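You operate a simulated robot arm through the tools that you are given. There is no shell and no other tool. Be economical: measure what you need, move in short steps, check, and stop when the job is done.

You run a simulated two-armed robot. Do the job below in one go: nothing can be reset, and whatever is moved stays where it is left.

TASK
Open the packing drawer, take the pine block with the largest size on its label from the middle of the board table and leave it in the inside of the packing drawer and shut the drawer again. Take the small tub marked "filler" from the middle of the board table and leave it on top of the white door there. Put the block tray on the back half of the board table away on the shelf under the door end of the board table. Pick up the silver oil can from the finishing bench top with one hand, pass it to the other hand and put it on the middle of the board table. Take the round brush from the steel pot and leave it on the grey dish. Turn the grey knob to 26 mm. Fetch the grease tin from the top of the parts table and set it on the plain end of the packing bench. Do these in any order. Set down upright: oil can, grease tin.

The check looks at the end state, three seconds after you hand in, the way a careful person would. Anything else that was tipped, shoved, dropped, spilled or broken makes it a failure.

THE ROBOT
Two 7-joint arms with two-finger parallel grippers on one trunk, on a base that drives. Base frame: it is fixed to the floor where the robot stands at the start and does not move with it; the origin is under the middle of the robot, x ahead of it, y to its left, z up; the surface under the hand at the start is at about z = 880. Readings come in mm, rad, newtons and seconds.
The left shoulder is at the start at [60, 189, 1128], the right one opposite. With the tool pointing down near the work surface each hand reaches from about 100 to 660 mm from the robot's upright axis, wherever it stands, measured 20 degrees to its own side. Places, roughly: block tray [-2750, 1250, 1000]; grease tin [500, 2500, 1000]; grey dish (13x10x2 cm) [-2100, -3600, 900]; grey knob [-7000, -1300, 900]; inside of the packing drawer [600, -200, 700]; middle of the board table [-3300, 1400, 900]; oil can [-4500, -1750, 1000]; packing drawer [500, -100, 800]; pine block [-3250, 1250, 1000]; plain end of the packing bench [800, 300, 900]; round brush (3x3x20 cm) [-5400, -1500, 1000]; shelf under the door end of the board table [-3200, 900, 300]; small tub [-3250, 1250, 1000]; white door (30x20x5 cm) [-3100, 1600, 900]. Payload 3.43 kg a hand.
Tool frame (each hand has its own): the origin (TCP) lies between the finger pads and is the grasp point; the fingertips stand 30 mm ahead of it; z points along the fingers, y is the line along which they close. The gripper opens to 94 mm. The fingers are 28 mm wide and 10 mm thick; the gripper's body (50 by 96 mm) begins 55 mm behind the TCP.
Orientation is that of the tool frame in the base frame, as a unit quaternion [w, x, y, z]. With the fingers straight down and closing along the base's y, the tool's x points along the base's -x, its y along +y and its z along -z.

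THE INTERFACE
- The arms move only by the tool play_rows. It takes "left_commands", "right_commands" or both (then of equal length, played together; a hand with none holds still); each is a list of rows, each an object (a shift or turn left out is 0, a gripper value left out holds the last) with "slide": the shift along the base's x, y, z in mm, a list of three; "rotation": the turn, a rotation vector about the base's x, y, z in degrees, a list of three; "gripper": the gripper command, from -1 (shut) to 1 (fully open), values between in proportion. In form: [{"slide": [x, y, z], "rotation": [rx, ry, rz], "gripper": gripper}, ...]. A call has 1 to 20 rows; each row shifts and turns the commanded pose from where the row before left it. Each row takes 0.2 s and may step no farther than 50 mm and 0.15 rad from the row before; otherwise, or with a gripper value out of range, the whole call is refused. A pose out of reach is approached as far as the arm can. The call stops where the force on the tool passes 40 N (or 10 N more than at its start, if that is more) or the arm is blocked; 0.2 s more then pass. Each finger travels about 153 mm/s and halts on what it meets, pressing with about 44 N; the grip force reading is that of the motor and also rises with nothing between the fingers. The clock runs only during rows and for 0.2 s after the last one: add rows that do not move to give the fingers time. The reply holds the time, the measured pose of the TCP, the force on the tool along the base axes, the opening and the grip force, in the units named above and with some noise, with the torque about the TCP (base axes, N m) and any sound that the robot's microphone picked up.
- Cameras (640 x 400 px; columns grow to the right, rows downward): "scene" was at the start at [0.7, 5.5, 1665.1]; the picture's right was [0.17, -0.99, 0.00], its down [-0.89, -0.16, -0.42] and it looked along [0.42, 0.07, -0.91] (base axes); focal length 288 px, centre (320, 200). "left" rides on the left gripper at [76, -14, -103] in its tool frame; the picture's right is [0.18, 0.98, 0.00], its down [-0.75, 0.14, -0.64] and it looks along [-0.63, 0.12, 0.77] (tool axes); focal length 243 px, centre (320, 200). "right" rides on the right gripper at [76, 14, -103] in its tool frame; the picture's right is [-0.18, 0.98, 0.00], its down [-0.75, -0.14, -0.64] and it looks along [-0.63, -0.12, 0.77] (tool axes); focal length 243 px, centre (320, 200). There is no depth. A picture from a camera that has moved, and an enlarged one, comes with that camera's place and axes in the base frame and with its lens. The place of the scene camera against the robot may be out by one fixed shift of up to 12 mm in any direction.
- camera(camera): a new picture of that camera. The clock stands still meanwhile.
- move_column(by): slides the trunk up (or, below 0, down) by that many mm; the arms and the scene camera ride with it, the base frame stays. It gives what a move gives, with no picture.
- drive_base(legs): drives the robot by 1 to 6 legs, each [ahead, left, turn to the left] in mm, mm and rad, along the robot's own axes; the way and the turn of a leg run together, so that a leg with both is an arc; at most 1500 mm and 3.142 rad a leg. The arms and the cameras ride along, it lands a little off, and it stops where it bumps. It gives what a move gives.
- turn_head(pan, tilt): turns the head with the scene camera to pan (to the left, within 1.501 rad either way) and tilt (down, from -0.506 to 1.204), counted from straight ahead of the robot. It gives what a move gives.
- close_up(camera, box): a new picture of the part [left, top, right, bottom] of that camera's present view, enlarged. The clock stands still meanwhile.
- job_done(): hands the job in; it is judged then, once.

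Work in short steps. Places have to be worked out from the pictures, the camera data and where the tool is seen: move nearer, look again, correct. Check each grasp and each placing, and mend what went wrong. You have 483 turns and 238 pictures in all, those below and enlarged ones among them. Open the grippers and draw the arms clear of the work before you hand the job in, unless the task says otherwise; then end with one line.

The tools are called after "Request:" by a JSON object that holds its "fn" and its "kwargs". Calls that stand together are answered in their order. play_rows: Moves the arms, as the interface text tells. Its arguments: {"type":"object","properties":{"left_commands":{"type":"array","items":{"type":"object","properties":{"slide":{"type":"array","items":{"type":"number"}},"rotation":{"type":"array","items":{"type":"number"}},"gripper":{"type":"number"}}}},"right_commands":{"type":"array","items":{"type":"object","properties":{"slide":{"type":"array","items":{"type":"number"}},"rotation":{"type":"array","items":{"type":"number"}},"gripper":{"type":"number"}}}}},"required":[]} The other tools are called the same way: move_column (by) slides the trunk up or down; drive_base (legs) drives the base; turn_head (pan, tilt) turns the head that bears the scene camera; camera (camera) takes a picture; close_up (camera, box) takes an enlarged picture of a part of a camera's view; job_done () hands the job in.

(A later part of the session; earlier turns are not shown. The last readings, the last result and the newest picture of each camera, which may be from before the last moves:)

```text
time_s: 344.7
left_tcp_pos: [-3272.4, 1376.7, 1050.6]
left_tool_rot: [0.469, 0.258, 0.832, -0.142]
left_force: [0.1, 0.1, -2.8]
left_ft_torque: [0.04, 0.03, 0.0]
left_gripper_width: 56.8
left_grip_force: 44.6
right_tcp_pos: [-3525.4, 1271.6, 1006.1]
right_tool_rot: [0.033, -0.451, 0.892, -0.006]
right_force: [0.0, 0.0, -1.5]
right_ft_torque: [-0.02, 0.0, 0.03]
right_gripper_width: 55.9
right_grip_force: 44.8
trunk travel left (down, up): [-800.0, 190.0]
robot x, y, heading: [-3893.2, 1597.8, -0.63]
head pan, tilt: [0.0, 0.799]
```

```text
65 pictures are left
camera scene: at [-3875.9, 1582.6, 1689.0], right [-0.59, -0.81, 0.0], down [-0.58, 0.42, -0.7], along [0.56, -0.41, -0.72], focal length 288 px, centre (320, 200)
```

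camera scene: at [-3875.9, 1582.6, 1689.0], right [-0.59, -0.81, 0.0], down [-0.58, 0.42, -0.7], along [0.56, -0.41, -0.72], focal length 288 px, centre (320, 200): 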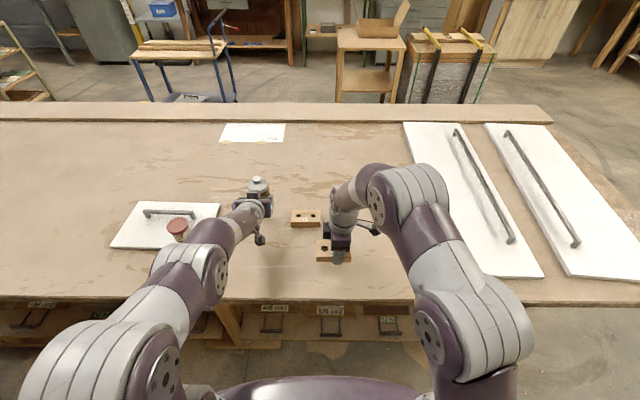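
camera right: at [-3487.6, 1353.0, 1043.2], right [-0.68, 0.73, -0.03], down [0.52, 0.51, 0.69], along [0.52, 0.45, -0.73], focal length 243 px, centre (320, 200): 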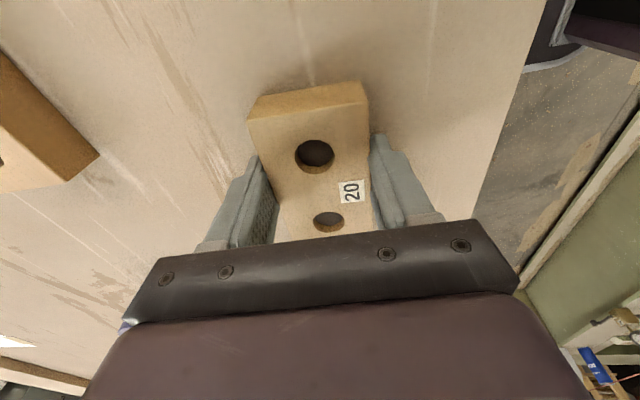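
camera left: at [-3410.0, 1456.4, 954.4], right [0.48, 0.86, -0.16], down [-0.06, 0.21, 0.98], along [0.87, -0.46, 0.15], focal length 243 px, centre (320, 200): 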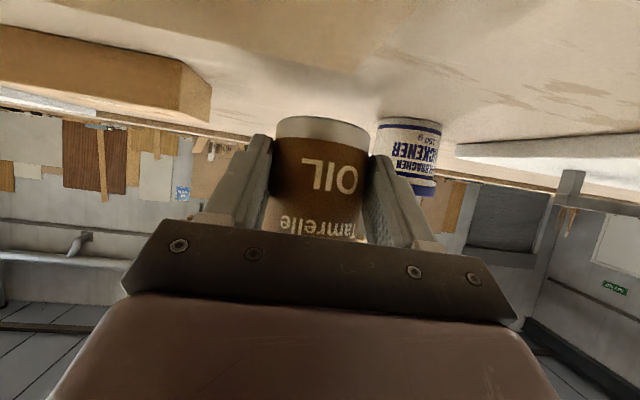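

The spot behind block 16 is clear. I bring the can back 64 mm to ≈[-3310,1400] and lower it.

Request:
{"fn": "play_rows", "kwargs": {"left_commands": [{"slide": [-18, 12, 0]}, {"slide": [-18, 12, 0]}, {"slide": [-18, 11, -10]}, {"slide": [0, 0, -25]}, {"slide": [0, 0, -25]}, {"slide": [0, 0, -20]}, {"slide": [0, 0, -10]}, {"slide": [0, 0, 0]}]}}

Request:
{"fn": "camera", "kwargs": {"camera": "left"}}

Request:
{"fn": "close_up", "kwargs": {"camera": "scene", "box": [190, 160, 350, 270]}}

```text
time_s: 346.5
left_tcp_pos: [-3337.9, 1387.9, 965.1]
left_tool_rot: [0.47, 0.256, 0.833, -0.137]
left_force: [0.6, -0.6, -2.1]
left_ft_torque: [0.05, 0.08, 0.02]
left_gripper_width: 56.7
left_grip_force: 43.6
left hand out of reach, approached as far as the arm can: row 2, 3, 4, 5, 7
right_tcp_pos: [-3524.2, 1270.8, 1006.6]
right_tool_rot: [0.033, -0.451, 0.892, -0.007]
right_force: [0.1, 0.2, -1.1]
right_ft_torque: [0.01, -0.01, 0.0]
right_gripper_width: 55.8
right_grip_force: 43.9
trunk travel left (down, up): [-800.0, 190.0]
robot x, y, heading: [-3897.8, 1596.4, -0.628]
head pan, tilt: [0.0, 0.799]
```

```text
64 pictures are left
camera left: at [-3453.1, 1447.3, 953.0], right [0.47, 0.87, -0.15], down [-0.06, 0.2, 0.98], along [0.88, -0.45, 0.14], focal length 243 px, centre (320, 200)
```

left: 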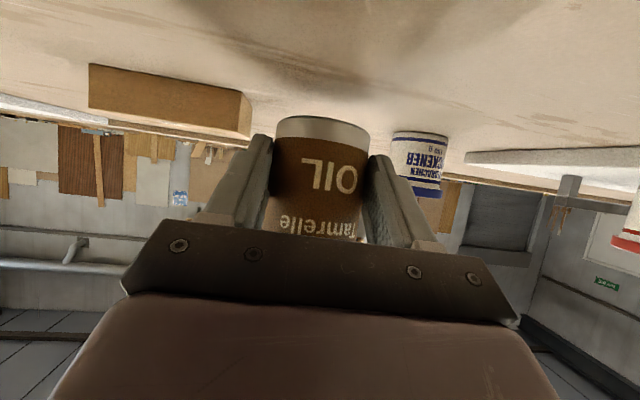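

```text
3.64 times, centred on (270, 215) of scene
camera zoom: at [-3876.6, 1581.9, 1689.0], right [-0.59, -0.81, 0.0], down [-0.58, 0.42, -0.7], along [0.56, -0.41, -0.72], focal length 1048 px, centre (502, 146)
```

zoom: 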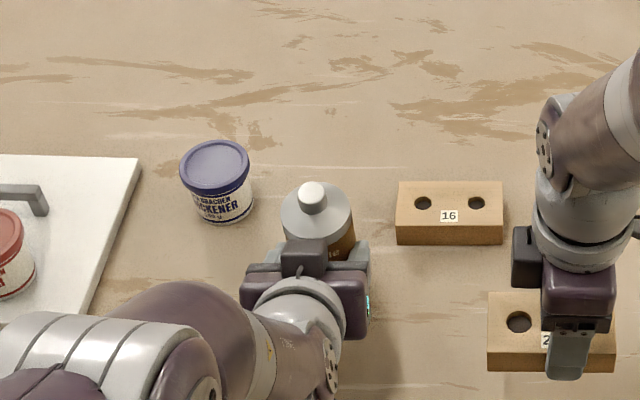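

Good spacing. I lower the last bit to contact.

Request:
{"fn": "play_rows", "kwargs": {"left_commands": [{"slide": [0, 0, -6]}, {"slide": [0, 0, -5]}, {"slide": [0, 0, -4]}, {"slide": [0, 0, -3]}, {"slide": [0, 0, 0]}]}}

```text
time_s: 347.7
left_tcp_pos: [-3339.1, 1387.0, 948.7]
left_tool_rot: [0.47, 0.257, 0.833, -0.139]
left_force: [0.3, -0.4, -2.3]
left_ft_torque: [0.02, 0.09, 0.0]
left_gripper_width: 56.7
left_grip_force: 44.0
right_tcp_pos: [-3525.8, 1269.6, 1006.0]
right_tool_rot: [0.032, -0.451, 0.892, -0.007]
right_force: [-0.4, -0.6, -0.9]
right_ft_torque: [0.03, 0.0, 0.01]
right_gripper_width: 55.9
right_grip_force: 43.9
trunk travel left (down, up): [-800.0, 190.0]
robot x, y, heading: [-3896.3, 1593.9, -0.63]
head pan, tilt: [0.0, 0.799]
```

Request:
{"fn": "play_rows", "kwargs": {"left_commands": [{"slide": [0, 0, -3]}, {"slide": [0, 0, -3]}, {"slide": [0, 0, -2]}, {"slide": [0, 0, -2]}, {"slide": [0, 0, 0]}]}}

Request:
{"fn": "close_up", "kwargs": {"camera": "left", "box": [200, 60, 480, 260]}}

```text
time_s: 348.9
left_tcp_pos: [-3337.7, 1385.1, 944.5]
left_tool_rot: [0.475, 0.255, 0.83, -0.141]
left_force: [9.4, 2.1, 33.1]
left_ft_torque: [0.04, -0.16, 0.01]
left_gripper_width: 57.4
left_grip_force: 43.8
left hand out of reach, approached as far as the arm can: row 1
right_tcp_pos: [-3525.8, 1272.5, 1007.5]
right_tool_rot: [0.034, -0.45, 0.892, -0.009]
right_force: [-0.2, -0.4, -1.1]
right_ft_torque: [-0.02, 0.02, 0.02]
right_gripper_width: 55.9
right_grip_force: 44.2
trunk travel left (down, up): [-800.0, 190.0]
robot x, y, heading: [-3894.3, 1597.8, -0.624]
head pan, tilt: [0.0, 0.799]
```

```text
2.00 times, centred on (340, 160) of left
camera zoom: at [-3453.2, 1443.8, 929.8], right [0.47, 0.87, -0.15], down [-0.07, 0.2, 0.98], along [0.88, -0.45, 0.15], focal length 485 px, centre (280, 280)
```

zoom: 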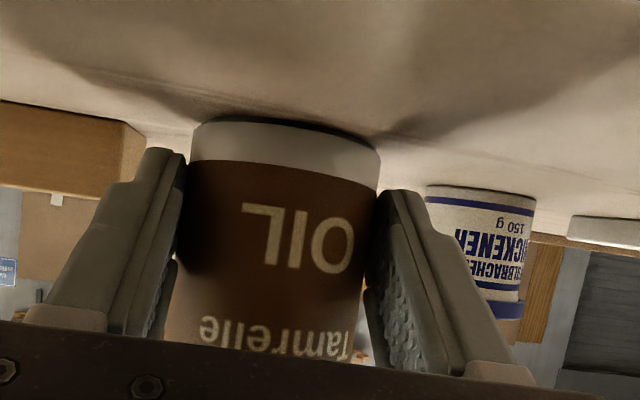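

Contact. I relax 1.5 mm, open the left partly, and back the base straight off so the fingers slide clear.

Request:
{"fn": "play_rows", "kwargs": {"left_commands": [{"slide": [0, 0, 1.5]}, {"gripper": 0.35}, {"gripper": 0.45}, {"gripper": 0.45}, {"slide": [0, 0, 0]}]}}

Request:
{"fn": "drive_base", "kwargs": {"legs": [[-130, 0, 0]]}}

Request:
{"fn": "camera", "kwargs": {"camera": "scene"}}

```text
time_s: 350.1
left_tcp_pos: [-3342.9, 1387.1, 941.1]
left_tool_rot: [0.469, 0.257, 0.834, -0.138]
left_force: [-6.0, 5.9, 20.9]
left_ft_torque: [1.83, 2.87, -0.43]
left_gripper_width: 68.1
left_grip_force: 0.1
right_tcp_pos: [-3527.6, 1271.5, 1006.1]
right_tool_rot: [0.034, -0.451, 0.892, -0.009]
right_force: [-0.9, 0.0, -1.1]
right_ft_torque: [-0.04, 0.05, 0.0]
right_gripper_width: 55.3
right_grip_force: 44.3
trunk travel left (down, up): [-800.0, 190.0]
robot x, y, heading: [-3897.6, 1597.2, -0.632]
head pan, tilt: [0.0, 0.799]
```

```text
time_s: 351.0
left_tcp_pos: [-3374.1, 1408.4, 948.5]
left_tool_rot: [0.478, 0.255, 0.829, -0.141]
left_force: [-0.6, -0.5, 0.3]
left_ft_torque: [-0.01, 0.01, -0.01]
left_gripper_width: 67.9
left_grip_force: 0.0
right_tcp_pos: [-3563.7, 1296.4, 1007.2]
right_tool_rot: [0.033, -0.451, 0.892, -0.009]
right_force: [-0.7, -0.1, -0.4]
right_ft_torque: [-0.05, -0.03, 0.0]
right_gripper_width: 55.8
right_grip_force: 43.9
trunk travel left (down, up): [-800.0, 190.0]
robot x, y, heading: [-3930.9, 1628.9, -0.63]
head pan, tilt: [0.0, 0.799]
stopped in leg 1: the force on the tool passed its limit at 57 N (the readings are from after the stop); the commanded pose is now the measured one
```

```text
61 pictures are left
camera scene: at [-3916.2, 1610.3, 1688.8], right [-0.59, -0.81, 0.0], down [-0.58, 0.42, -0.7], along [0.57, -0.41, -0.72], focal length 288 px, centre (320, 200)
```

scene: 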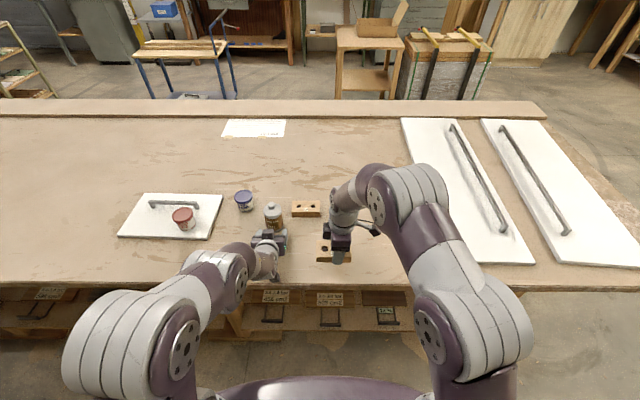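

The can stands upright. The hand's camera rubbed the table; I raise the left hand 10 mm and continue backing.

Request:
{"fn": "play_rows", "kwargs": {"left_commands": [{"slide": [0, 0, 6]}, {"slide": [0, 0, 6]}, {"slide": [0, 0, 0]}]}}

Request:
{"fn": "drive_base", "kwargs": {"legs": [[-100, 0, 0]]}}

Request:
{"fn": "camera", "kwargs": {"camera": "scene"}}

```text
time_s: 351.8
left_tcp_pos: [-3371.3, 1407.0, 958.4]
left_tool_rot: [0.476, 0.255, 0.83, -0.142]
left_force: [0.8, -0.3, -0.1]
left_ft_torque: [0.02, 0.0, -0.01]
left_gripper_width: 68.6
left_grip_force: 0.0
right_tcp_pos: [-3560.5, 1297.3, 1007.1]
right_tool_rot: [0.033, -0.45, 0.892, -0.007]
right_force: [0.4, -0.1, -1.2]
right_ft_torque: [-0.02, 0.04, -0.01]
right_gripper_width: 55.9
right_grip_force: 44.1
trunk travel left (down, up): [-800.0, 190.0]
robot x, y, heading: [-3937.4, 1628.3, -0.627]
head pan, tilt: [0.0, 0.799]
```

```text
time_s: 353.0
left_tcp_pos: [-3451.0, 1466.5, 957.7]
left_tool_rot: [0.476, 0.254, 0.83, -0.14]
left_force: [0.0, 0.4, -0.3]
left_ft_torque: [0.0, 0.0, -0.03]
left_gripper_width: 68.5
left_grip_force: 0.0
right_tcp_pos: [-3640.4, 1355.7, 1005.8]
right_tool_rot: [0.033, -0.451, 0.892, -0.007]
right_force: [0.4, 0.3, -1.3]
right_ft_torque: [-0.03, 0.02, -0.02]
right_gripper_width: 55.7
right_grip_force: 44.1
trunk travel left (down, up): [-800.0, 190.0]
robot x, y, heading: [-4012.0, 1682.6, -0.628]
head pan, tilt: [0.0, 0.799]
```

```text
60 pictures are left
camera scene: at [-3992.4, 1666.1, 1689.0], right [-0.59, -0.81, 0.0], down [-0.58, 0.42, -0.7], along [0.56, -0.41, -0.72], focal length 288 px, centre (320, 200)
```

scene: 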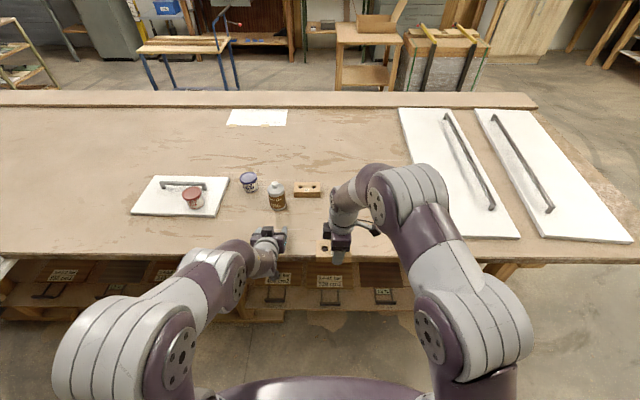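

Everything stands fine. I restore the left hand and look left down the aisle to see whether I can exit that way.

Request:
{"fn": "play_rows", "kwargs": {"left_commands": [{"slide": [0, 0, 40]}, {"slide": [0, 0, 40]}, {"slide": [0, 0, 20], "rotation": [4.9, 6.7, 0]}, {"slide": [0, 0, 20], "rotation": [4.9, 6.7, 0]}, {"slide": [0, 0, 20], "rotation": [4.9, 6.7, 0]}, {"rotation": [4.9, 6.7, 0]}, {"rotation": [4.9, 6.7, 0]}, {"rotation": [4.9, 6.7, 0]}, {"rotation": [4.9, 6.7, 0]}, {"slide": [0, 0, 0]}], "right_commands": [{"slide": [0, 0, 20]}, {"slide": [0, 0, 20]}, {"slide": [0, 0, 20]}, {"slide": [0, 0, 20]}, {"slide": [0, 0, 0]}, {"slide": [0, 0, 0]}, {"slide": [0, 0, 0]}, {"slide": [0, 0, 0]}, {"slide": [0, 0, 0]}, {"slide": [0, 0, 0]}]}}

Request:
{"fn": "turn_head", "kwargs": {"pan": 1.45, "tilt": 0.5}}

Request:
{"fn": "camera", "kwargs": {"camera": "scene"}}

```text
time_s: 355.2
left_tcp_pos: [-3442.4, 1471.7, 1100.8]
left_tool_rot: [0.066, 0.3, 0.952, 0.02]
left_force: [1.4, -0.8, 0.4]
left_ft_torque: [0.0, 0.01, -0.02]
left_gripper_width: 68.1
left_grip_force: 0.0
left hand out of reach, approached as far as the arm can: row 6
right_tcp_pos: [-3640.1, 1353.8, 1085.4]
right_tool_rot: [0.033, -0.451, 0.892, -0.008]
right_force: [-0.5, 0.4, -1.5]
right_ft_torque: [0.01, 0.03, 0.0]
right_gripper_width: 55.6
right_grip_force: 43.9
trunk travel left (down, up): [-800.0, 190.0]
robot x, y, heading: [-4013.9, 1682.5, -0.627]
head pan, tilt: [0.0, 0.799]
```

```text
time_s: 356.8
left_tcp_pos: [-3443.8, 1470.2, 1101.1]
left_tool_rot: [0.066, 0.299, 0.952, 0.021]
left_force: [0.4, -0.6, 0.2]
left_ft_torque: [0.05, 0.02, 0.01]
left_gripper_width: 68.3
left_grip_force: 0.1
right_tcp_pos: [-3639.7, 1354.0, 1085.8]
right_tool_rot: [0.034, -0.451, 0.892, -0.007]
right_force: [1.0, 0.6, -0.3]
right_ft_torque: [0.01, 0.0, -0.03]
right_gripper_width: 55.8
right_grip_force: 44.2
trunk travel left (down, up): [-800.0, 190.0]
robot x, y, heading: [-4009.2, 1683.4, -0.628]
head pan, tilt: [1.45, 0.499]
```

```text
59 pictures are left
camera scene: at [-3995.8, 1780.1, 1715.0], right [0.73, -0.68, 0.0], down [-0.33, -0.35, -0.88], along [0.6, 0.64, -0.48], focal length 288 px, centre (320, 200)
```

scene: 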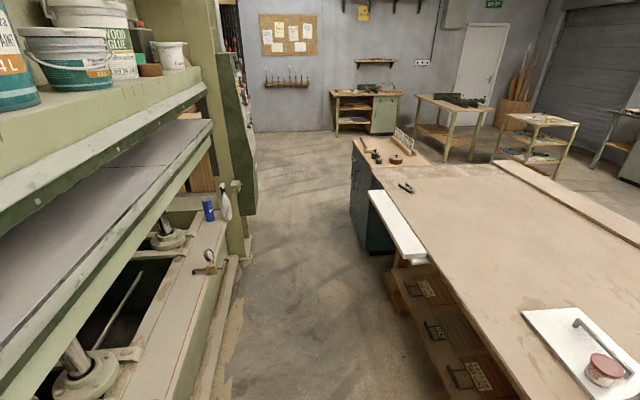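

The aisle opens at its far end past the teal cabinet. I strafe left out of it.

Request:
{"fn": "drive_base", "kwargs": {"legs": [[0, 1400, 0], [0, 1400, 0], [0, 500, 0]]}}

Request:
{"fn": "turn_head", "kwargs": {"pan": 0.3, "tilt": 0.5}}

Request:
{"fn": "camera", "kwargs": {"camera": "scene"}}

```text
time_s: 372.8
left_tcp_pos: [-1509.9, 4112.8, 1102.0]
left_tool_rot: [0.066, 0.301, 0.951, 0.021]
left_force: [0.7, -0.2, -0.3]
left_ft_torque: [0.0, -0.02, 0.0]
left_gripper_width: 68.3
left_grip_force: 0.1
right_tcp_pos: [-1708.2, 3996.7, 1085.1]
right_tool_rot: [0.033, -0.45, 0.892, -0.007]
right_force: [-0.7, -0.8, -1.8]
right_ft_torque: [-0.02, 0.0, 0.03]
right_gripper_width: 55.6
right_grip_force: 43.9
trunk travel left (down, up): [-800.0, 190.0]
robot x, y, heading: [-2074.7, 4331.4, -0.633]
head pan, tilt: [1.45, 0.499]
```

```text
time_s: 374.1
left_tcp_pos: [-1510.2, 4112.3, 1100.9]
left_tool_rot: [0.067, 0.301, 0.951, 0.02]
left_force: [-0.7, -0.3, 0.7]
left_ft_torque: [0.01, 0.01, 0.0]
left_gripper_width: 68.2
left_grip_force: 0.1
right_tcp_pos: [-1707.2, 3996.4, 1084.7]
right_tool_rot: [0.033, -0.449, 0.893, -0.007]
right_force: [-0.5, 0.3, -0.8]
right_ft_torque: [0.01, 0.04, 0.01]
right_gripper_width: 55.8
right_grip_force: 43.8
trunk travel left (down, up): [-800.0, 190.0]
robot x, y, heading: [-2074.0, 4325.6, -0.632]
head pan, tilt: [0.3, 0.499]
```

```text
58 pictures are left
camera scene: at [-2037.2, 4327.9, 1715.0], right [-0.32, -0.95, 0.0], down [-0.45, 0.16, -0.88], along [0.83, -0.28, -0.48], focal length 288 px, centre (320, 200)
```

scene: 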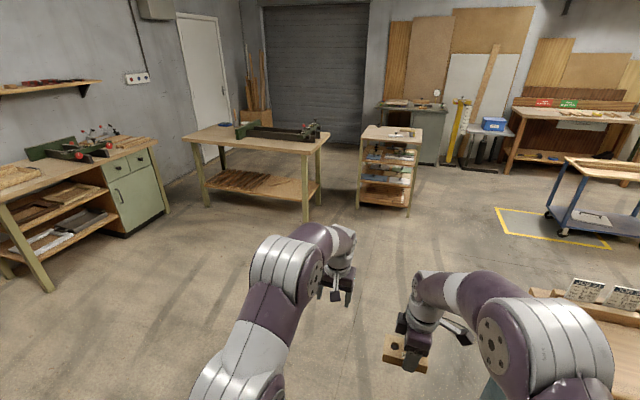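

The parts table stands at about [400,2650] in clear floor. I zoom on its top.

Request:
{"fn": "close_up", "kwargs": {"camera": "scene", "box": [345, 110, 441, 170]}}

```text
6.67 times, centred on (393, 140) of scene
camera zoom: at [-2037.2, 4327.9, 1715.0], right [-0.32, -0.95, 0.0], down [-0.45, 0.16, -0.88], along [0.83, -0.28, -0.48], focal length 1922 px, centre (-167, 600)
```

zoom: 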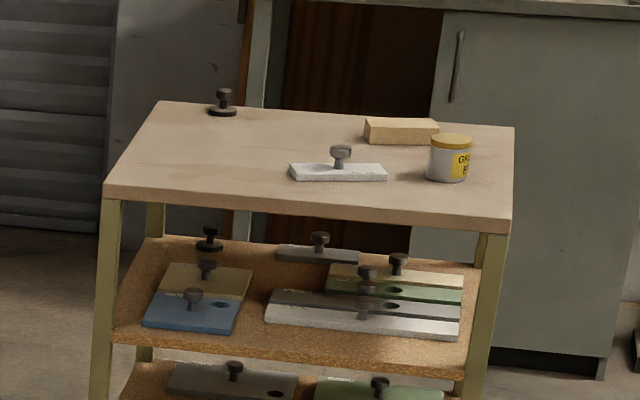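

The grease tin (yellow lid) is on the right part of the top. I drive toward it, first a bit left to clear the teal cabinet.

Request:
{"fn": "drive_base", "kwargs": {"legs": [[0, 200, 0], [1400, 0, 0], [600, -280, 0]]}}

Request:
{"fn": "turn_head", "kwargs": {"pan": 0, "tilt": 0.7}}

Request:
{"fn": "camera", "kwargs": {"camera": "scene"}}

```text
time_s: 385.6
left_tcp_pos: [59.4, 2837.3, 1101.4]
left_tool_rot: [0.067, 0.308, 0.949, 0.02]
left_force: [-0.6, 0.0, -0.9]
left_ft_torque: [0.04, -0.01, 0.04]
left_gripper_width: 68.4
left_grip_force: 0.1
right_tcp_pos: [-139.1, 2725.3, 1085.5]
right_tool_rot: [0.033, -0.442, 0.896, -0.007]
right_force: [0.5, -0.3, -0.7]
right_ft_torque: [-0.01, 0.0, 0.03]
right_gripper_width: 55.4
right_grip_force: 43.6
trunk travel left (down, up): [-800.0, 190.0]
robot x, y, heading: [-501.9, 3061.4, -0.649]
head pan, tilt: [0.3, 0.499]
```

```text
time_s: 386.4
left_tcp_pos: [61.1, 2837.1, 1101.2]
left_tool_rot: [0.065, 0.309, 0.949, 0.021]
left_force: [0.1, -0.4, 0.4]
left_ft_torque: [-0.02, 0.04, -0.02]
left_gripper_width: 68.0
left_grip_force: 0.1
right_tcp_pos: [-140.3, 2725.1, 1084.0]
right_tool_rot: [0.033, -0.442, 0.896, -0.007]
right_force: [-0.3, 0.2, -0.6]
right_ft_torque: [0.02, 0.02, 0.01]
right_gripper_width: 55.5
right_grip_force: 44.3
trunk travel left (down, up): [-800.0, 190.0]
robot x, y, heading: [-501.2, 3058.4, -0.646]
head pan, tilt: [0.0, 0.7]
```

```text
56 pictures are left
camera scene: at [-481.9, 3041.1, 1697.3], right [-0.6, -0.8, 0.0], down [-0.51, 0.39, -0.77], along [0.61, -0.46, -0.64], focal length 288 px, centre (320, 200)
```

scene: 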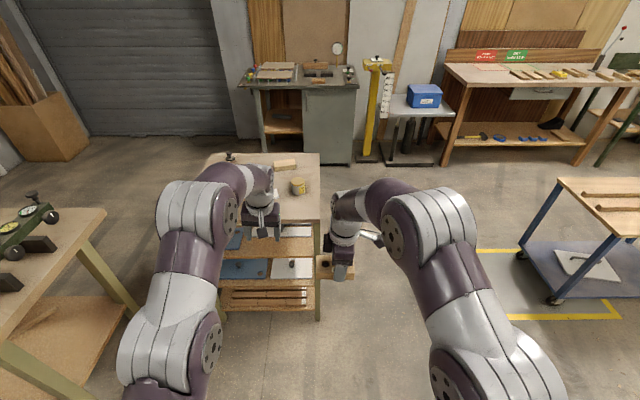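

Tin is ~1000 ahead, ~100 left. I advance 430 mm.

Request:
{"fn": "drive_base", "kwargs": {"legs": [[430, 0, 0]]}}

Request:
{"fn": "turn_head", "kwargs": {"pan": 0.1, "tilt": 1.0}}

Request:
{"fn": "camera", "kwargs": {"camera": "scene"}}

Request:
{"fn": "camera", "kwargs": {"camera": "left"}}

```text
time_s: 389.1
left_tcp_pos: [397.0, 2576.8, 1102.5]
left_tool_rot: [0.066, 0.311, 0.948, 0.021]
left_force: [0.5, -0.1, -0.3]
left_ft_torque: [-0.03, 0.02, 0.0]
left_gripper_width: 68.1
left_grip_force: 0.0
right_tcp_pos: [196.3, 2466.0, 1084.3]
right_tool_rot: [0.033, -0.44, 0.897, -0.007]
right_force: [0.1, 0.9, -1.0]
right_ft_torque: [-0.01, 0.04, -0.01]
right_gripper_width: 55.5
right_grip_force: 44.0
trunk travel left (down, up): [-800.0, 190.0]
robot x, y, heading: [-165.0, 2804.5, -0.656]
head pan, tilt: [0.0, 0.7]
```

```text
time_s: 389.9
left_tcp_pos: [398.8, 2575.8, 1101.1]
left_tool_rot: [0.066, 0.313, 0.947, 0.02]
left_force: [-0.6, -0.6, 0.7]
left_ft_torque: [0.0, -0.01, -0.01]
left_gripper_width: 68.3
left_grip_force: 0.1
right_tcp_pos: [197.7, 2465.1, 1085.0]
right_tool_rot: [0.033, -0.441, 0.897, -0.008]
right_force: [-0.5, 0.2, -0.5]
right_ft_torque: [-0.03, 0.01, 0.01]
right_gripper_width: 55.4
right_grip_force: 44.0
trunk travel left (down, up): [-800.0, 190.0]
robot x, y, heading: [-160.7, 2804.7, -0.65]
head pan, tilt: [0.099, 1.0]
```

```text
55 pictures are left
camera scene: at [-150.9, 2798.2, 1673.9], right [-0.53, -0.85, 0.0], down [-0.72, 0.44, -0.54], along [0.46, -0.28, -0.84], focal length 288 px, centre (320, 200)
```

scene: 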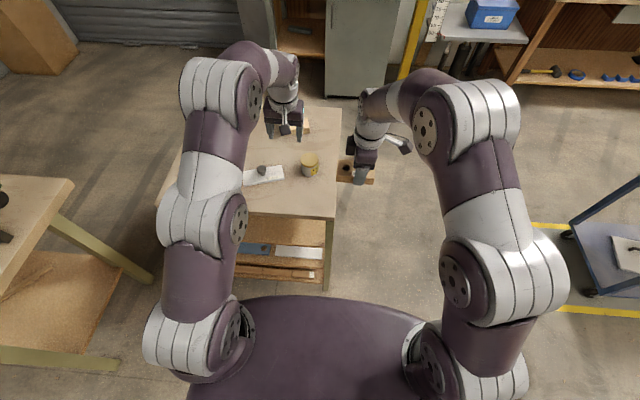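

```text
54 pictures are left
camera left: at [313.5, 2610.2, 1191.6], right [0.43, 0.9, 0.06], down [0.6, -0.33, 0.73], along [0.68, -0.28, -0.68], focal length 243 px, centre (320, 200)
```

left: 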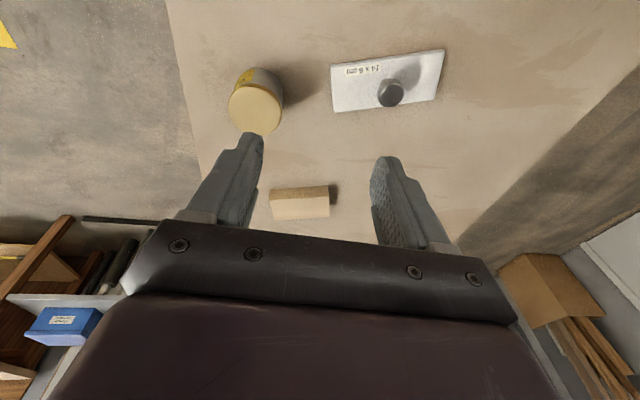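

Triangulated tin lid: [399,2509,948]. I open the left hand and move over it.

Request:
{"fn": "play_rows", "kwargs": {"left_commands": [{"slide": [0, -22, 0], "gripper": 1}, {"slide": [0, -22, 0]}, {"slide": [-5, -22, -20]}, {"slide": [-5, 0, -40]}, {"slide": [-2, 0, -35]}, {"slide": [0, 0, 0]}]}}

Request:
{"fn": "camera", "kwargs": {"camera": "left"}}

```text
time_s: 391.3
left_tcp_pos: [378.6, 2519.4, 996.4]
left_tool_rot: [0.066, 0.311, 0.948, 0.021]
left_force: [-0.9, -0.1, -0.2]
left_ft_torque: [-0.01, -0.01, -0.01]
left_gripper_width: 94.0
left_grip_force: 0.1
left hand out of reach, approached as far as the arm can: row 2
right_tcp_pos: [197.8, 2465.6, 1084.7]
right_tool_rot: [0.032, -0.44, 0.897, -0.008]
right_force: [-0.1, -0.1, -1.6]
right_ft_torque: [0.0, -0.01, -0.03]
right_gripper_width: 55.6
right_grip_force: 44.1
trunk travel left (down, up): [-800.0, 190.0]
robot x, y, heading: [-162.6, 2805.6, -0.65]
head pan, tilt: [0.099, 1.0]
```

```text
53 pictures are left
camera left: at [293.4, 2553.9, 1086.4], right [0.43, 0.9, 0.06], down [0.6, -0.33, 0.73], along [0.68, -0.28, -0.68], focal length 243 px, centre (320, 200)
```

left: 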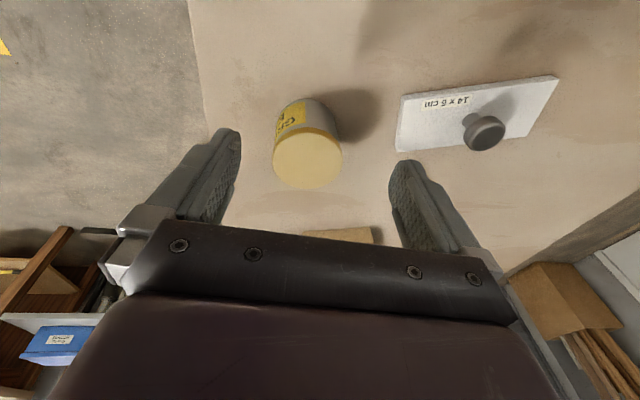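

Refined: tin axis ≈[402,2502], lid top ≈ 925–935. I shift and go down to z≈935, then check.

Request:
{"fn": "play_rows", "kwargs": {"left_commands": [{"slide": [12, -9, 0]}, {"slide": [11, -8, -20]}, {"slide": [0, 0, -25]}, {"slide": [0, 0, -16]}, {"slide": [0, 0, 0]}]}}

Request:
{"fn": "camera", "kwargs": {"camera": "left"}}

```text
time_s: 392.5
left_tcp_pos: [402.8, 2502.8, 936.0]
left_tool_rot: [0.066, 0.312, 0.948, 0.02]
left_force: [0.3, -0.6, -0.7]
left_ft_torque: [0.05, -0.02, -0.02]
left_gripper_width: 94.0
left_grip_force: 0.1
right_tcp_pos: [198.0, 2465.2, 1085.0]
right_tool_rot: [0.032, -0.44, 0.897, -0.007]
right_force: [-0.3, -0.2, -0.4]
right_ft_torque: [-0.01, -0.03, 0.03]
right_gripper_width: 55.8
right_grip_force: 44.2
trunk travel left (down, up): [-800.0, 190.0]
robot x, y, heading: [-163.9, 2802.7, -0.652]
head pan, tilt: [0.099, 1.0]
```

```text
52 pictures are left
camera left: at [317.2, 2535.8, 1027.2], right [0.43, 0.9, 0.06], down [0.6, -0.33, 0.73], along [0.68, -0.28, -0.68], focal length 243 px, centre (320, 200)
```

left: 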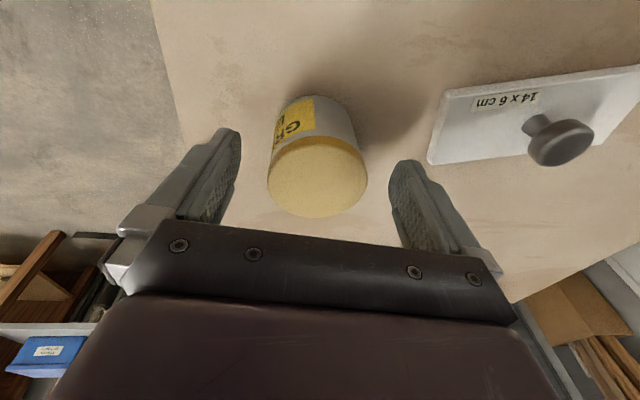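

Lid top ≈926, base ≈875. I lower 20 mm and close.

Request:
{"fn": "play_rows", "kwargs": {"left_commands": [{"slide": [0, 0, -12]}, {"slide": [0, 0, -8]}, {"slide": [0, 0, 0]}, {"gripper": -1}, {"gripper": -1}, {"gripper": -1}, {"gripper": -1}]}}

Request:
{"fn": "play_rows", "kwargs": {"left_commands": [{"slide": [0, 0, 10]}, {"slide": [0, 0, 25]}, {"slide": [0, 0, 40]}, {"slide": [0, 0, 40]}, {"slide": [0, 0, 0]}]}}

Request:
{"fn": "camera", "kwargs": {"camera": "left"}}

```text
time_s: 394.1
left_tcp_pos: [401.2, 2502.7, 918.3]
left_tool_rot: [0.066, 0.311, 0.948, 0.02]
left_force: [0.6, -0.7, 1.3]
left_ft_torque: [-0.13, 0.04, -0.02]
left_gripper_width: 62.7
left_grip_force: 44.0
right_tcp_pos: [199.4, 2465.7, 1083.5]
right_tool_rot: [0.032, -0.44, 0.898, -0.007]
right_force: [-0.6, -0.5, -0.9]
right_ft_torque: [-0.02, 0.03, -0.02]
right_gripper_width: 55.7
right_grip_force: 43.8
trunk travel left (down, up): [-800.0, 190.0]
robot x, y, heading: [-166.0, 2808.3, -0.654]
head pan, tilt: [0.099, 1.0]
```

```text
time_s: 395.3
left_tcp_pos: [398.5, 2506.1, 1029.9]
left_tool_rot: [0.065, 0.311, 0.948, 0.02]
left_force: [0.4, 0.0, -1.4]
left_ft_torque: [0.05, 0.01, -0.01]
left_gripper_width: 62.7
left_grip_force: 44.0
left hand out of reach, approached as far as the arm can: row 4
right_tcp_pos: [197.9, 2464.5, 1084.1]
right_tool_rot: [0.033, -0.44, 0.897, -0.007]
right_force: [0.3, 0.0, -1.2]
right_ft_torque: [0.01, 0.02, 0.02]
right_gripper_width: 55.4
right_grip_force: 43.8
trunk travel left (down, up): [-800.0, 190.0]
robot x, y, heading: [-163.3, 2805.5, -0.652]
head pan, tilt: [0.099, 1.0]
```

```text
51 pictures are left
camera left: at [313.8, 2540.0, 1121.1], right [0.43, 0.9, 0.06], down [0.6, -0.33, 0.73], along [0.68, -0.28, -0.68], focal length 243 px, centre (320, 200)
```

left: 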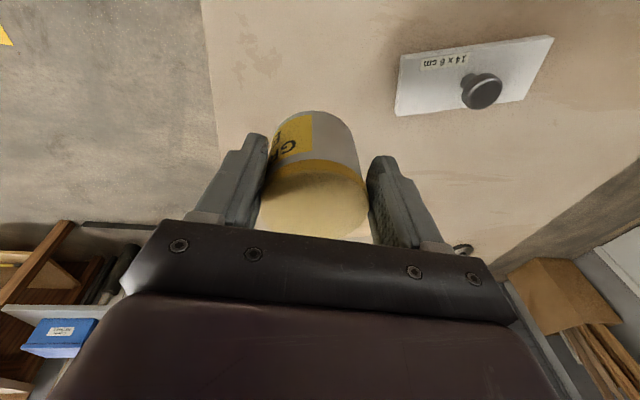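

Tin secured. Route to the packing bench: right 650, ahead 1300 (between trolley and parts table), then right 850.

Request:
{"fn": "drive_base", "kwargs": {"legs": [[-150, 0, 0], [0, -650, 0], [1300, 0, 0]]}}

Request:
{"fn": "turn_head", "kwargs": {"pan": -0.6, "tilt": 0.5}}

Request:
{"fn": "camera", "kwargs": {"camera": "scene"}}

```text
time_s: 406.1
left_tcp_pos: [912.5, 1270.6, 1029.1]
left_tool_rot: [0.066, 0.315, 0.947, 0.021]
left_force: [-0.4, 0.3, -1.4]
left_ft_torque: [0.0, 0.01, -0.01]
left_gripper_width: 63.0
left_grip_force: 43.6
right_tcp_pos: [711.2, 1231.0, 1084.5]
right_tool_rot: [0.033, -0.436, 0.899, -0.007]
right_force: [-0.5, 0.1, -0.5]
right_ft_torque: [-0.02, 0.02, -0.01]
right_gripper_width: 55.3
right_grip_force: 44.5
trunk travel left (down, up): [-800.0, 190.0]
robot x, y, heading: [351.2, 1568.3, -0.656]
head pan, tilt: [0.099, 1.0]
```

```text
time_s: 407.1
left_tcp_pos: [913.4, 1270.4, 1031.7]
left_tool_rot: [0.066, 0.316, 0.946, 0.021]
left_force: [-0.1, -0.2, -2.1]
left_ft_torque: [0.04, 0.04, 0.02]
left_gripper_width: 62.8
left_grip_force: 44.0
right_tcp_pos: [711.6, 1231.6, 1085.4]
right_tool_rot: [0.032, -0.436, 0.899, -0.008]
right_force: [-0.1, -0.5, -0.8]
right_ft_torque: [0.02, 0.01, -0.01]
right_gripper_width: 55.5
right_grip_force: 44.5
trunk travel left (down, up): [-800.0, 190.0]
robot x, y, heading: [352.3, 1571.0, -0.658]
head pan, tilt: [-0.6, 0.499]
```

```text
50 pictures are left
camera scene: at [334.1, 1516.9, 1714.9], right [-0.95, -0.31, 0.0], down [-0.15, 0.46, -0.88], along [0.27, -0.84, -0.48], focal length 288 px, centre (320, 200)
```

scene: 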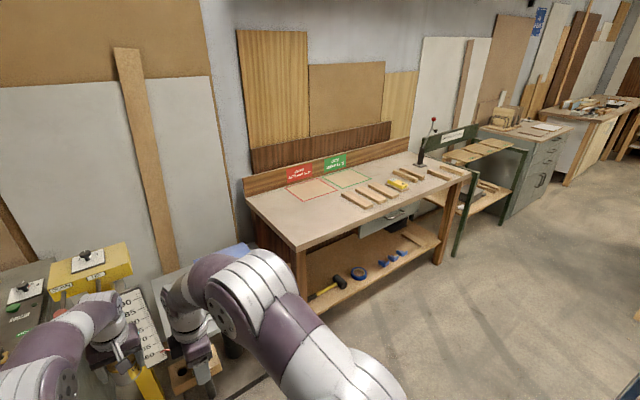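

The bench's front edge is at depth F≈275 in my grid; its left end is plain. I go ahead 330 mm (clear of the trolley behind), then right 860.

Request:
{"fn": "drive_base", "kwargs": {"legs": [[330, 0, 0.014], [0, -860, 0]]}}

Request:
{"fn": "turn_head", "kwargs": {"pan": 0, "tilt": 0.8}}

Request:
{"fn": "camera", "kwargs": {"camera": "scene"}}

```text
time_s: 413.5
left_tcp_pos: [653.7, 377.7, 1030.3]
left_tool_rot: [0.066, 0.316, 0.946, 0.021]
left_force: [0.4, -0.9, -0.2]
left_ft_torque: [0.03, 0.02, -0.02]
left_gripper_width: 62.8
left_grip_force: 44.0
right_tcp_pos: [453.1, 339.9, 1084.5]
right_tool_rot: [0.033, -0.436, 0.899, -0.007]
right_force: [0.2, 0.0, -0.4]
right_ft_torque: [0.0, 0.01, -0.02]
right_gripper_width: 55.3
right_grip_force: 44.0
trunk travel left (down, up): [-800.0, 190.0]
robot x, y, heading: [92.2, 683.3, -0.661]
head pan, tilt: [-0.6, 0.499]
```

```text
time_s: 414.5
left_tcp_pos: [653.7, 378.6, 1029.4]
left_tool_rot: [0.066, 0.314, 0.947, 0.02]
left_force: [0.3, 0.0, -1.7]
left_ft_torque: [0.03, 0.02, 0.01]
left_gripper_width: 62.7
left_grip_force: 43.8
right_tcp_pos: [452.4, 338.6, 1085.0]
right_tool_rot: [0.033, -0.436, 0.899, -0.008]
right_force: [-0.4, -1.4, -0.1]
right_ft_torque: [-0.01, 0.0, 0.01]
right_gripper_width: 55.8
right_grip_force: 44.1
trunk travel left (down, up): [-800.0, 190.0]
robot x, y, heading: [94.0, 680.1, -0.663]
head pan, tilt: [0.0, 0.799]
```

```text
49 pictures are left
camera scene: at [111.2, 662.4, 1689.0], right [-0.61, -0.79, 0.0], down [-0.57, 0.44, -0.7], along [0.55, -0.43, -0.72], focal length 288 px, centre (320, 200)
```

scene: 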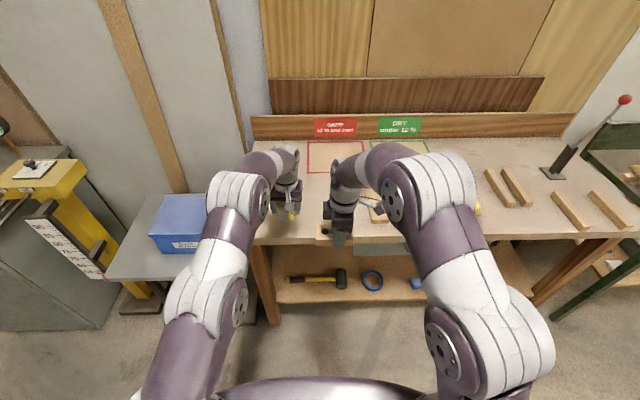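

I drive ahead 190 mm; the tin will then hang over the plain left end (left of the red outline).

Request:
{"fn": "drive_base", "kwargs": {"legs": [[190, 0, 0.02]]}}

Request:
{"fn": "turn_head", "kwargs": {"pan": 0.2, "tilt": 0.9}}

Request:
{"fn": "camera", "kwargs": {"camera": "scene"}}

Request:
{"fn": "camera", "kwargs": {"camera": "left"}}

```text
time_s: 416.1
left_tcp_pos: [808.4, 277.0, 1030.4]
left_tool_rot: [0.066, 0.304, 0.95, 0.021]
left_force: [0.7, -0.4, -2.6]
left_ft_torque: [0.01, 0.02, 0.02]
left_gripper_width: 62.4
left_grip_force: 44.3
right_tcp_pos: [607.6, 234.4, 1085.2]
right_tool_rot: [0.033, -0.446, 0.894, -0.006]
right_force: [0.0, 0.9, -0.6]
right_ft_torque: [-0.01, 0.0, 0.01]
right_gripper_width: 55.7
right_grip_force: 44.5
trunk travel left (down, up): [-800.0, 190.0]
robot x, y, heading: [244.2, 564.2, -0.641]
head pan, tilt: [0.0, 0.799]
```

```text
time_s: 416.8
left_tcp_pos: [809.2, 277.5, 1031.0]
left_tool_rot: [0.065, 0.304, 0.95, 0.021]
left_force: [-0.6, -0.8, -1.2]
left_ft_torque: [0.03, 0.04, 0.0]
left_gripper_width: 62.4
left_grip_force: 44.1
right_tcp_pos: [608.7, 234.1, 1084.4]
right_tool_rot: [0.032, -0.447, 0.894, -0.006]
right_force: [0.3, 0.3, -0.7]
right_ft_torque: [0.03, 0.01, 0.02]
right_gripper_width: 55.7
right_grip_force: 44.0
trunk travel left (down, up): [-800.0, 190.0]
robot x, y, heading: [241.0, 571.1, -0.635]
head pan, tilt: [0.201, 0.901]
```

```text
48 pictures are left
camera scene: at [264.5, 565.3, 1681.1], right [-0.42, -0.91, 0.0], down [-0.71, 0.33, -0.62], along [0.56, -0.26, -0.78], focal length 288 px, centre (320, 200)
```

scene: 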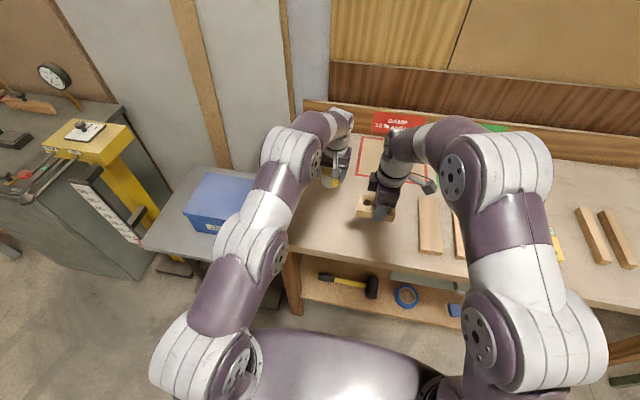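

```text
47 pictures are left
camera left: at [724.0, 310.6, 1120.6], right [0.42, 0.91, 0.06], down [0.6, -0.32, 0.73], along [0.68, -0.27, -0.68], focal length 243 px, centre (320, 200)
```

left: 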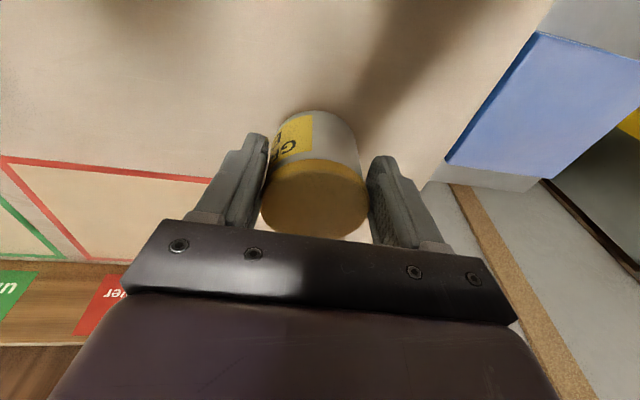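

The landing spot is plain bench surface, 19 cm from the left end, in front of the red outline. I lower the tin.

Request:
{"fn": "play_rows", "kwargs": {"left_commands": [{"slide": [0, 0, -25]}, {"slide": [0, 0, -25]}, {"slide": [0, 0, -20]}, {"slide": [0, 0, -10]}, {"slide": [0, 0, -5]}, {"slide": [0, 0, -4]}, {"slide": [0, 0, -4]}, {"slide": [0, 0, -3]}, {"slide": [0, 0, 0]}]}}

```text
time_s: 418.8
left_tcp_pos: [808.3, 278.0, 936.4]
left_tool_rot: [0.07, 0.305, 0.95, 0.019]
left_force: [1.2, -0.7, 21.5]
left_ft_torque: [-0.69, 0.15, 0.07]
left_gripper_width: 62.5
left_grip_force: 43.6
right_tcp_pos: [607.1, 235.3, 1086.5]
right_tool_rot: [0.032, -0.447, 0.894, -0.008]
right_force: [-0.1, 1.2, -0.9]
right_ft_torque: [-0.02, 0.03, 0.01]
right_gripper_width: 55.8
right_grip_force: 44.0
trunk travel left (down, up): [-800.0, 190.0]
robot x, y, heading: [247.9, 566.9, -0.637]
head pan, tilt: [0.201, 0.901]
```

Contact (21 N). I relax slightly, open, and lift away.

Request:
{"fn": "play_rows", "kwargs": {"left_commands": [{"slide": [0, 0, 1]}, {"gripper": 0.8}, {"gripper": 0.8}, {"gripper": 0.8}, {"slide": [-2, 0, 20]}, {"slide": [-6, 0, 40]}, {"slide": [-6, 0, 40]}, {"slide": [-20, 15, 20]}, {"slide": [0, 0, 0]}]}}

Request:
{"fn": "camera", "kwargs": {"camera": "left"}}

```text
time_s: 420.8
left_tcp_pos: [775.2, 292.8, 1055.4]
left_tool_rot: [0.066, 0.305, 0.95, 0.021]
left_force: [-0.1, -0.3, 0.3]
left_ft_torque: [0.0, 0.02, -0.02]
left_gripper_width: 84.5
left_grip_force: 0.0
right_tcp_pos: [608.8, 233.8, 1084.2]
right_tool_rot: [0.032, -0.446, 0.894, -0.006]
right_force: [0.3, -0.1, -0.6]
right_ft_torque: [-0.01, -0.01, -0.02]
right_gripper_width: 55.6
right_grip_force: 44.3
trunk travel left (down, up): [-800.0, 190.0]
robot x, y, heading: [239.8, 569.6, -0.639]
head pan, tilt: [0.201, 0.901]
```

```text
46 pictures are left
camera left: at [690.5, 326.0, 1146.1], right [0.42, 0.91, 0.06], down [0.6, -0.32, 0.73], along [0.68, -0.27, -0.68], focal length 243 px, centre (320, 200)
```

left: 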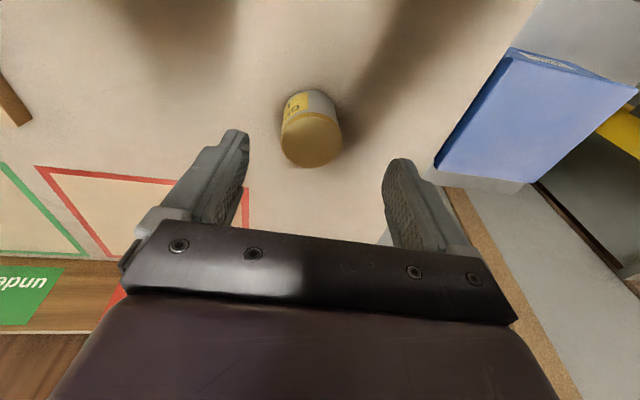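

The tin stands upright. Now the drawer: I back off 220 mm and move right 400 to face it.

Request:
{"fn": "drive_base", "kwargs": {"legs": [[-220, 0, 0], [0, -400, 0]]}}

Request:
{"fn": "turn_head", "kwargs": {"pan": 0.0, "tilt": 0.95}}

Request:
{"fn": "camera", "kwargs": {"camera": "scene"}}

```text
time_s: 424.6
left_tcp_pos: [355.7, 101.5, 1055.3]
left_tool_rot: [0.065, 0.304, 0.95, 0.02]
left_force: [0.8, -0.3, 0.4]
left_ft_torque: [0.0, 0.0, 0.0]
left_gripper_width: 84.6
left_grip_force: 0.1
right_tcp_pos: [189.0, 43.9, 1083.9]
right_tool_rot: [0.033, -0.447, 0.894, -0.008]
right_force: [0.2, -0.3, -1.3]
right_ft_torque: [-0.02, -0.02, 0.03]
right_gripper_width: 55.6
right_grip_force: 44.1
trunk travel left (down, up): [-800.0, 190.0]
robot x, y, heading: [-175.3, 371.3, -0.638]
head pan, tilt: [0.201, 0.901]
```

```text
time_s: 425.3
left_tcp_pos: [355.9, 101.7, 1056.2]
left_tool_rot: [0.066, 0.303, 0.95, 0.02]
left_force: [0.1, 0.5, -0.6]
left_ft_torque: [0.0, -0.01, 0.02]
left_gripper_width: 84.6
left_grip_force: 0.0
right_tcp_pos: [189.1, 43.0, 1083.7]
right_tool_rot: [0.033, -0.447, 0.894, -0.007]
right_force: [0.4, 0.6, -0.1]
right_ft_torque: [0.01, 0.01, 0.04]
right_gripper_width: 55.5
right_grip_force: 44.4
trunk travel left (down, up): [-800.0, 190.0]
robot x, y, heading: [-181.8, 373.8, -0.637]
head pan, tilt: [0.0, 0.949]
```

```text
45 pictures are left
camera scene: at [-166.6, 362.5, 1677.5], right [-0.59, -0.8, 0.0], down [-0.65, 0.48, -0.58], along [0.47, -0.35, -0.81], focal length 288 px, centre (320, 200)
```

scene: 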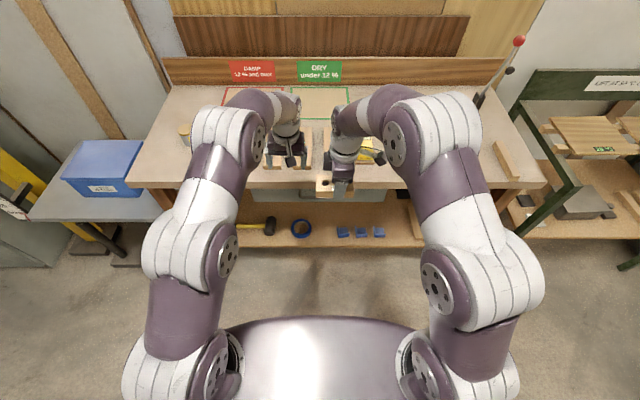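

The drawer box is straight ahead under the bench edge. I pull the left hand back a little and lower the trunk 250 mm to see its handle.

Request:
{"fn": "play_rows", "kwargs": {"left_commands": [{"slide": [-30, 22, 0]}, {"slide": [-30, 22, 0]}, {"slide": [-24, 18, 0]}, {"slide": [0, 0, 0]}]}}

Request:
{"fn": "move_column", "kwargs": {"by": -250}}

Request:
{"fn": "turn_head", "kwargs": {"pan": 0.0, "tilt": 0.8}}

Request:
{"fn": "camera", "kwargs": {"camera": "scene"}}

```text
time_s: 426.3
left_tcp_pos: [274.0, 163.4, 1055.1]
left_tool_rot: [0.066, 0.304, 0.95, 0.021]
left_force: [0.1, 0.1, -0.8]
left_ft_torque: [-0.01, -0.01, 0.01]
left_gripper_width: 84.8
left_grip_force: 0.1
right_tcp_pos: [188.4, 43.4, 1084.0]
right_tool_rot: [0.032, -0.447, 0.894, -0.006]
right_force: [-0.4, 0.8, -1.2]
right_ft_torque: [-0.05, -0.01, -0.03]
right_gripper_width: 55.7
right_grip_force: 44.2
trunk travel left (down, up): [-800.0, 190.0]
robot x, y, heading: [-182.9, 375.0, -0.639]
head pan, tilt: [0.0, 0.949]
```

```text
time_s: 428.9
left_tcp_pos: [273.4, 165.0, 805.8]
left_tool_rot: [0.066, 0.304, 0.95, 0.021]
left_force: [-0.5, 0.7, 0.2]
left_ft_torque: [0.0, -0.01, 0.0]
left_gripper_width: 84.7
left_grip_force: 0.0
right_tcp_pos: [189.2, 43.0, 835.7]
right_tool_rot: [0.033, -0.446, 0.894, -0.007]
right_force: [0.3, 0.5, -1.5]
right_ft_torque: [0.0, -0.01, 0.0]
right_gripper_width: 55.5
right_grip_force: 44.2
trunk travel left (down, up): [-550.0, 440.0]
robot x, y, heading: [-181.3, 375.3, -0.638]
head pan, tilt: [0.0, 0.949]
```

```text
time_s: 429.6
left_tcp_pos: [273.9, 165.4, 806.3]
left_tool_rot: [0.066, 0.303, 0.95, 0.021]
left_force: [-0.4, 0.5, 0.2]
left_ft_torque: [0.01, 0.0, 0.01]
left_gripper_width: 84.6
left_grip_force: 0.1
right_tcp_pos: [188.3, 43.6, 835.9]
right_tool_rot: [0.033, -0.447, 0.894, -0.006]
right_force: [0.5, -0.5, -1.1]
right_ft_torque: [0.03, 0.02, -0.01]
right_gripper_width: 55.5
right_grip_force: 44.1
trunk travel left (down, up): [-550.0, 440.0]
robot x, y, heading: [-175.5, 379.8, -0.637]
head pan, tilt: [0.0, 0.799]
```

```text
44 pictures are left
camera scene: at [-159.9, 358.3, 1439.0], right [-0.59, -0.8, 0.0], down [-0.58, 0.43, -0.7], along [0.56, -0.41, -0.72], focal length 288 px, centre (320, 200)
```

scene: 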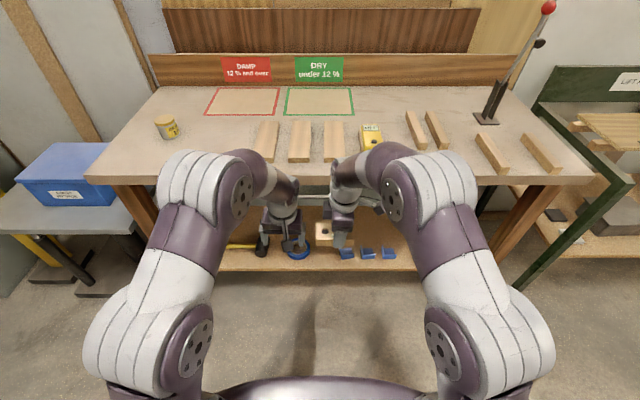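

Request:
{"fn": "close_up", "kwargs": {"camera": "scene", "box": [240, 165, 420, 275]}}

Request:
{"fn": "camera", "kwargs": {"camera": "left"}}

```text
3.56 times, centred on (330, 220) of scene
camera zoom: at [-159.9, 358.3, 1439.0], right [-0.59, -0.8, 0.0], down [-0.58, 0.43, -0.7], along [0.56, -0.41, -0.72], focal length 1025 px, centre (284, 129)
```

zoom: 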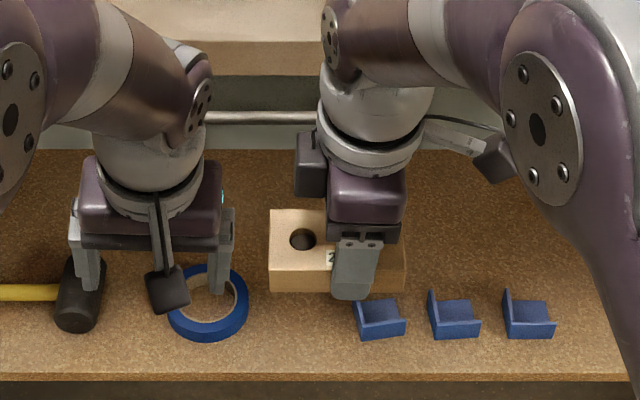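

```text
42 pictures are left
camera left: at [188.5, 197.4, 897.2], right [0.42, 0.91, 0.06], down [0.6, -0.32, 0.73], along [0.68, -0.27, -0.68], focal length 243 px, centre (320, 200)
```

left: 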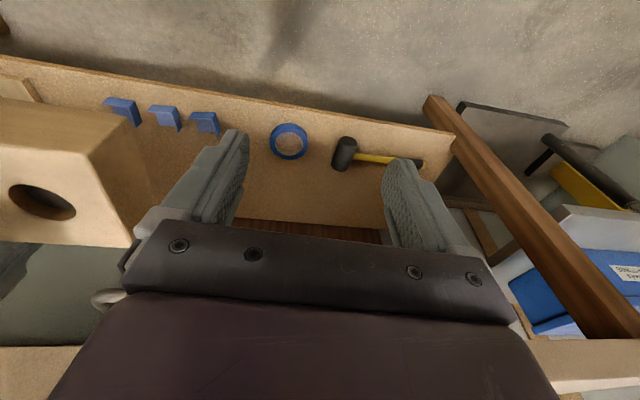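

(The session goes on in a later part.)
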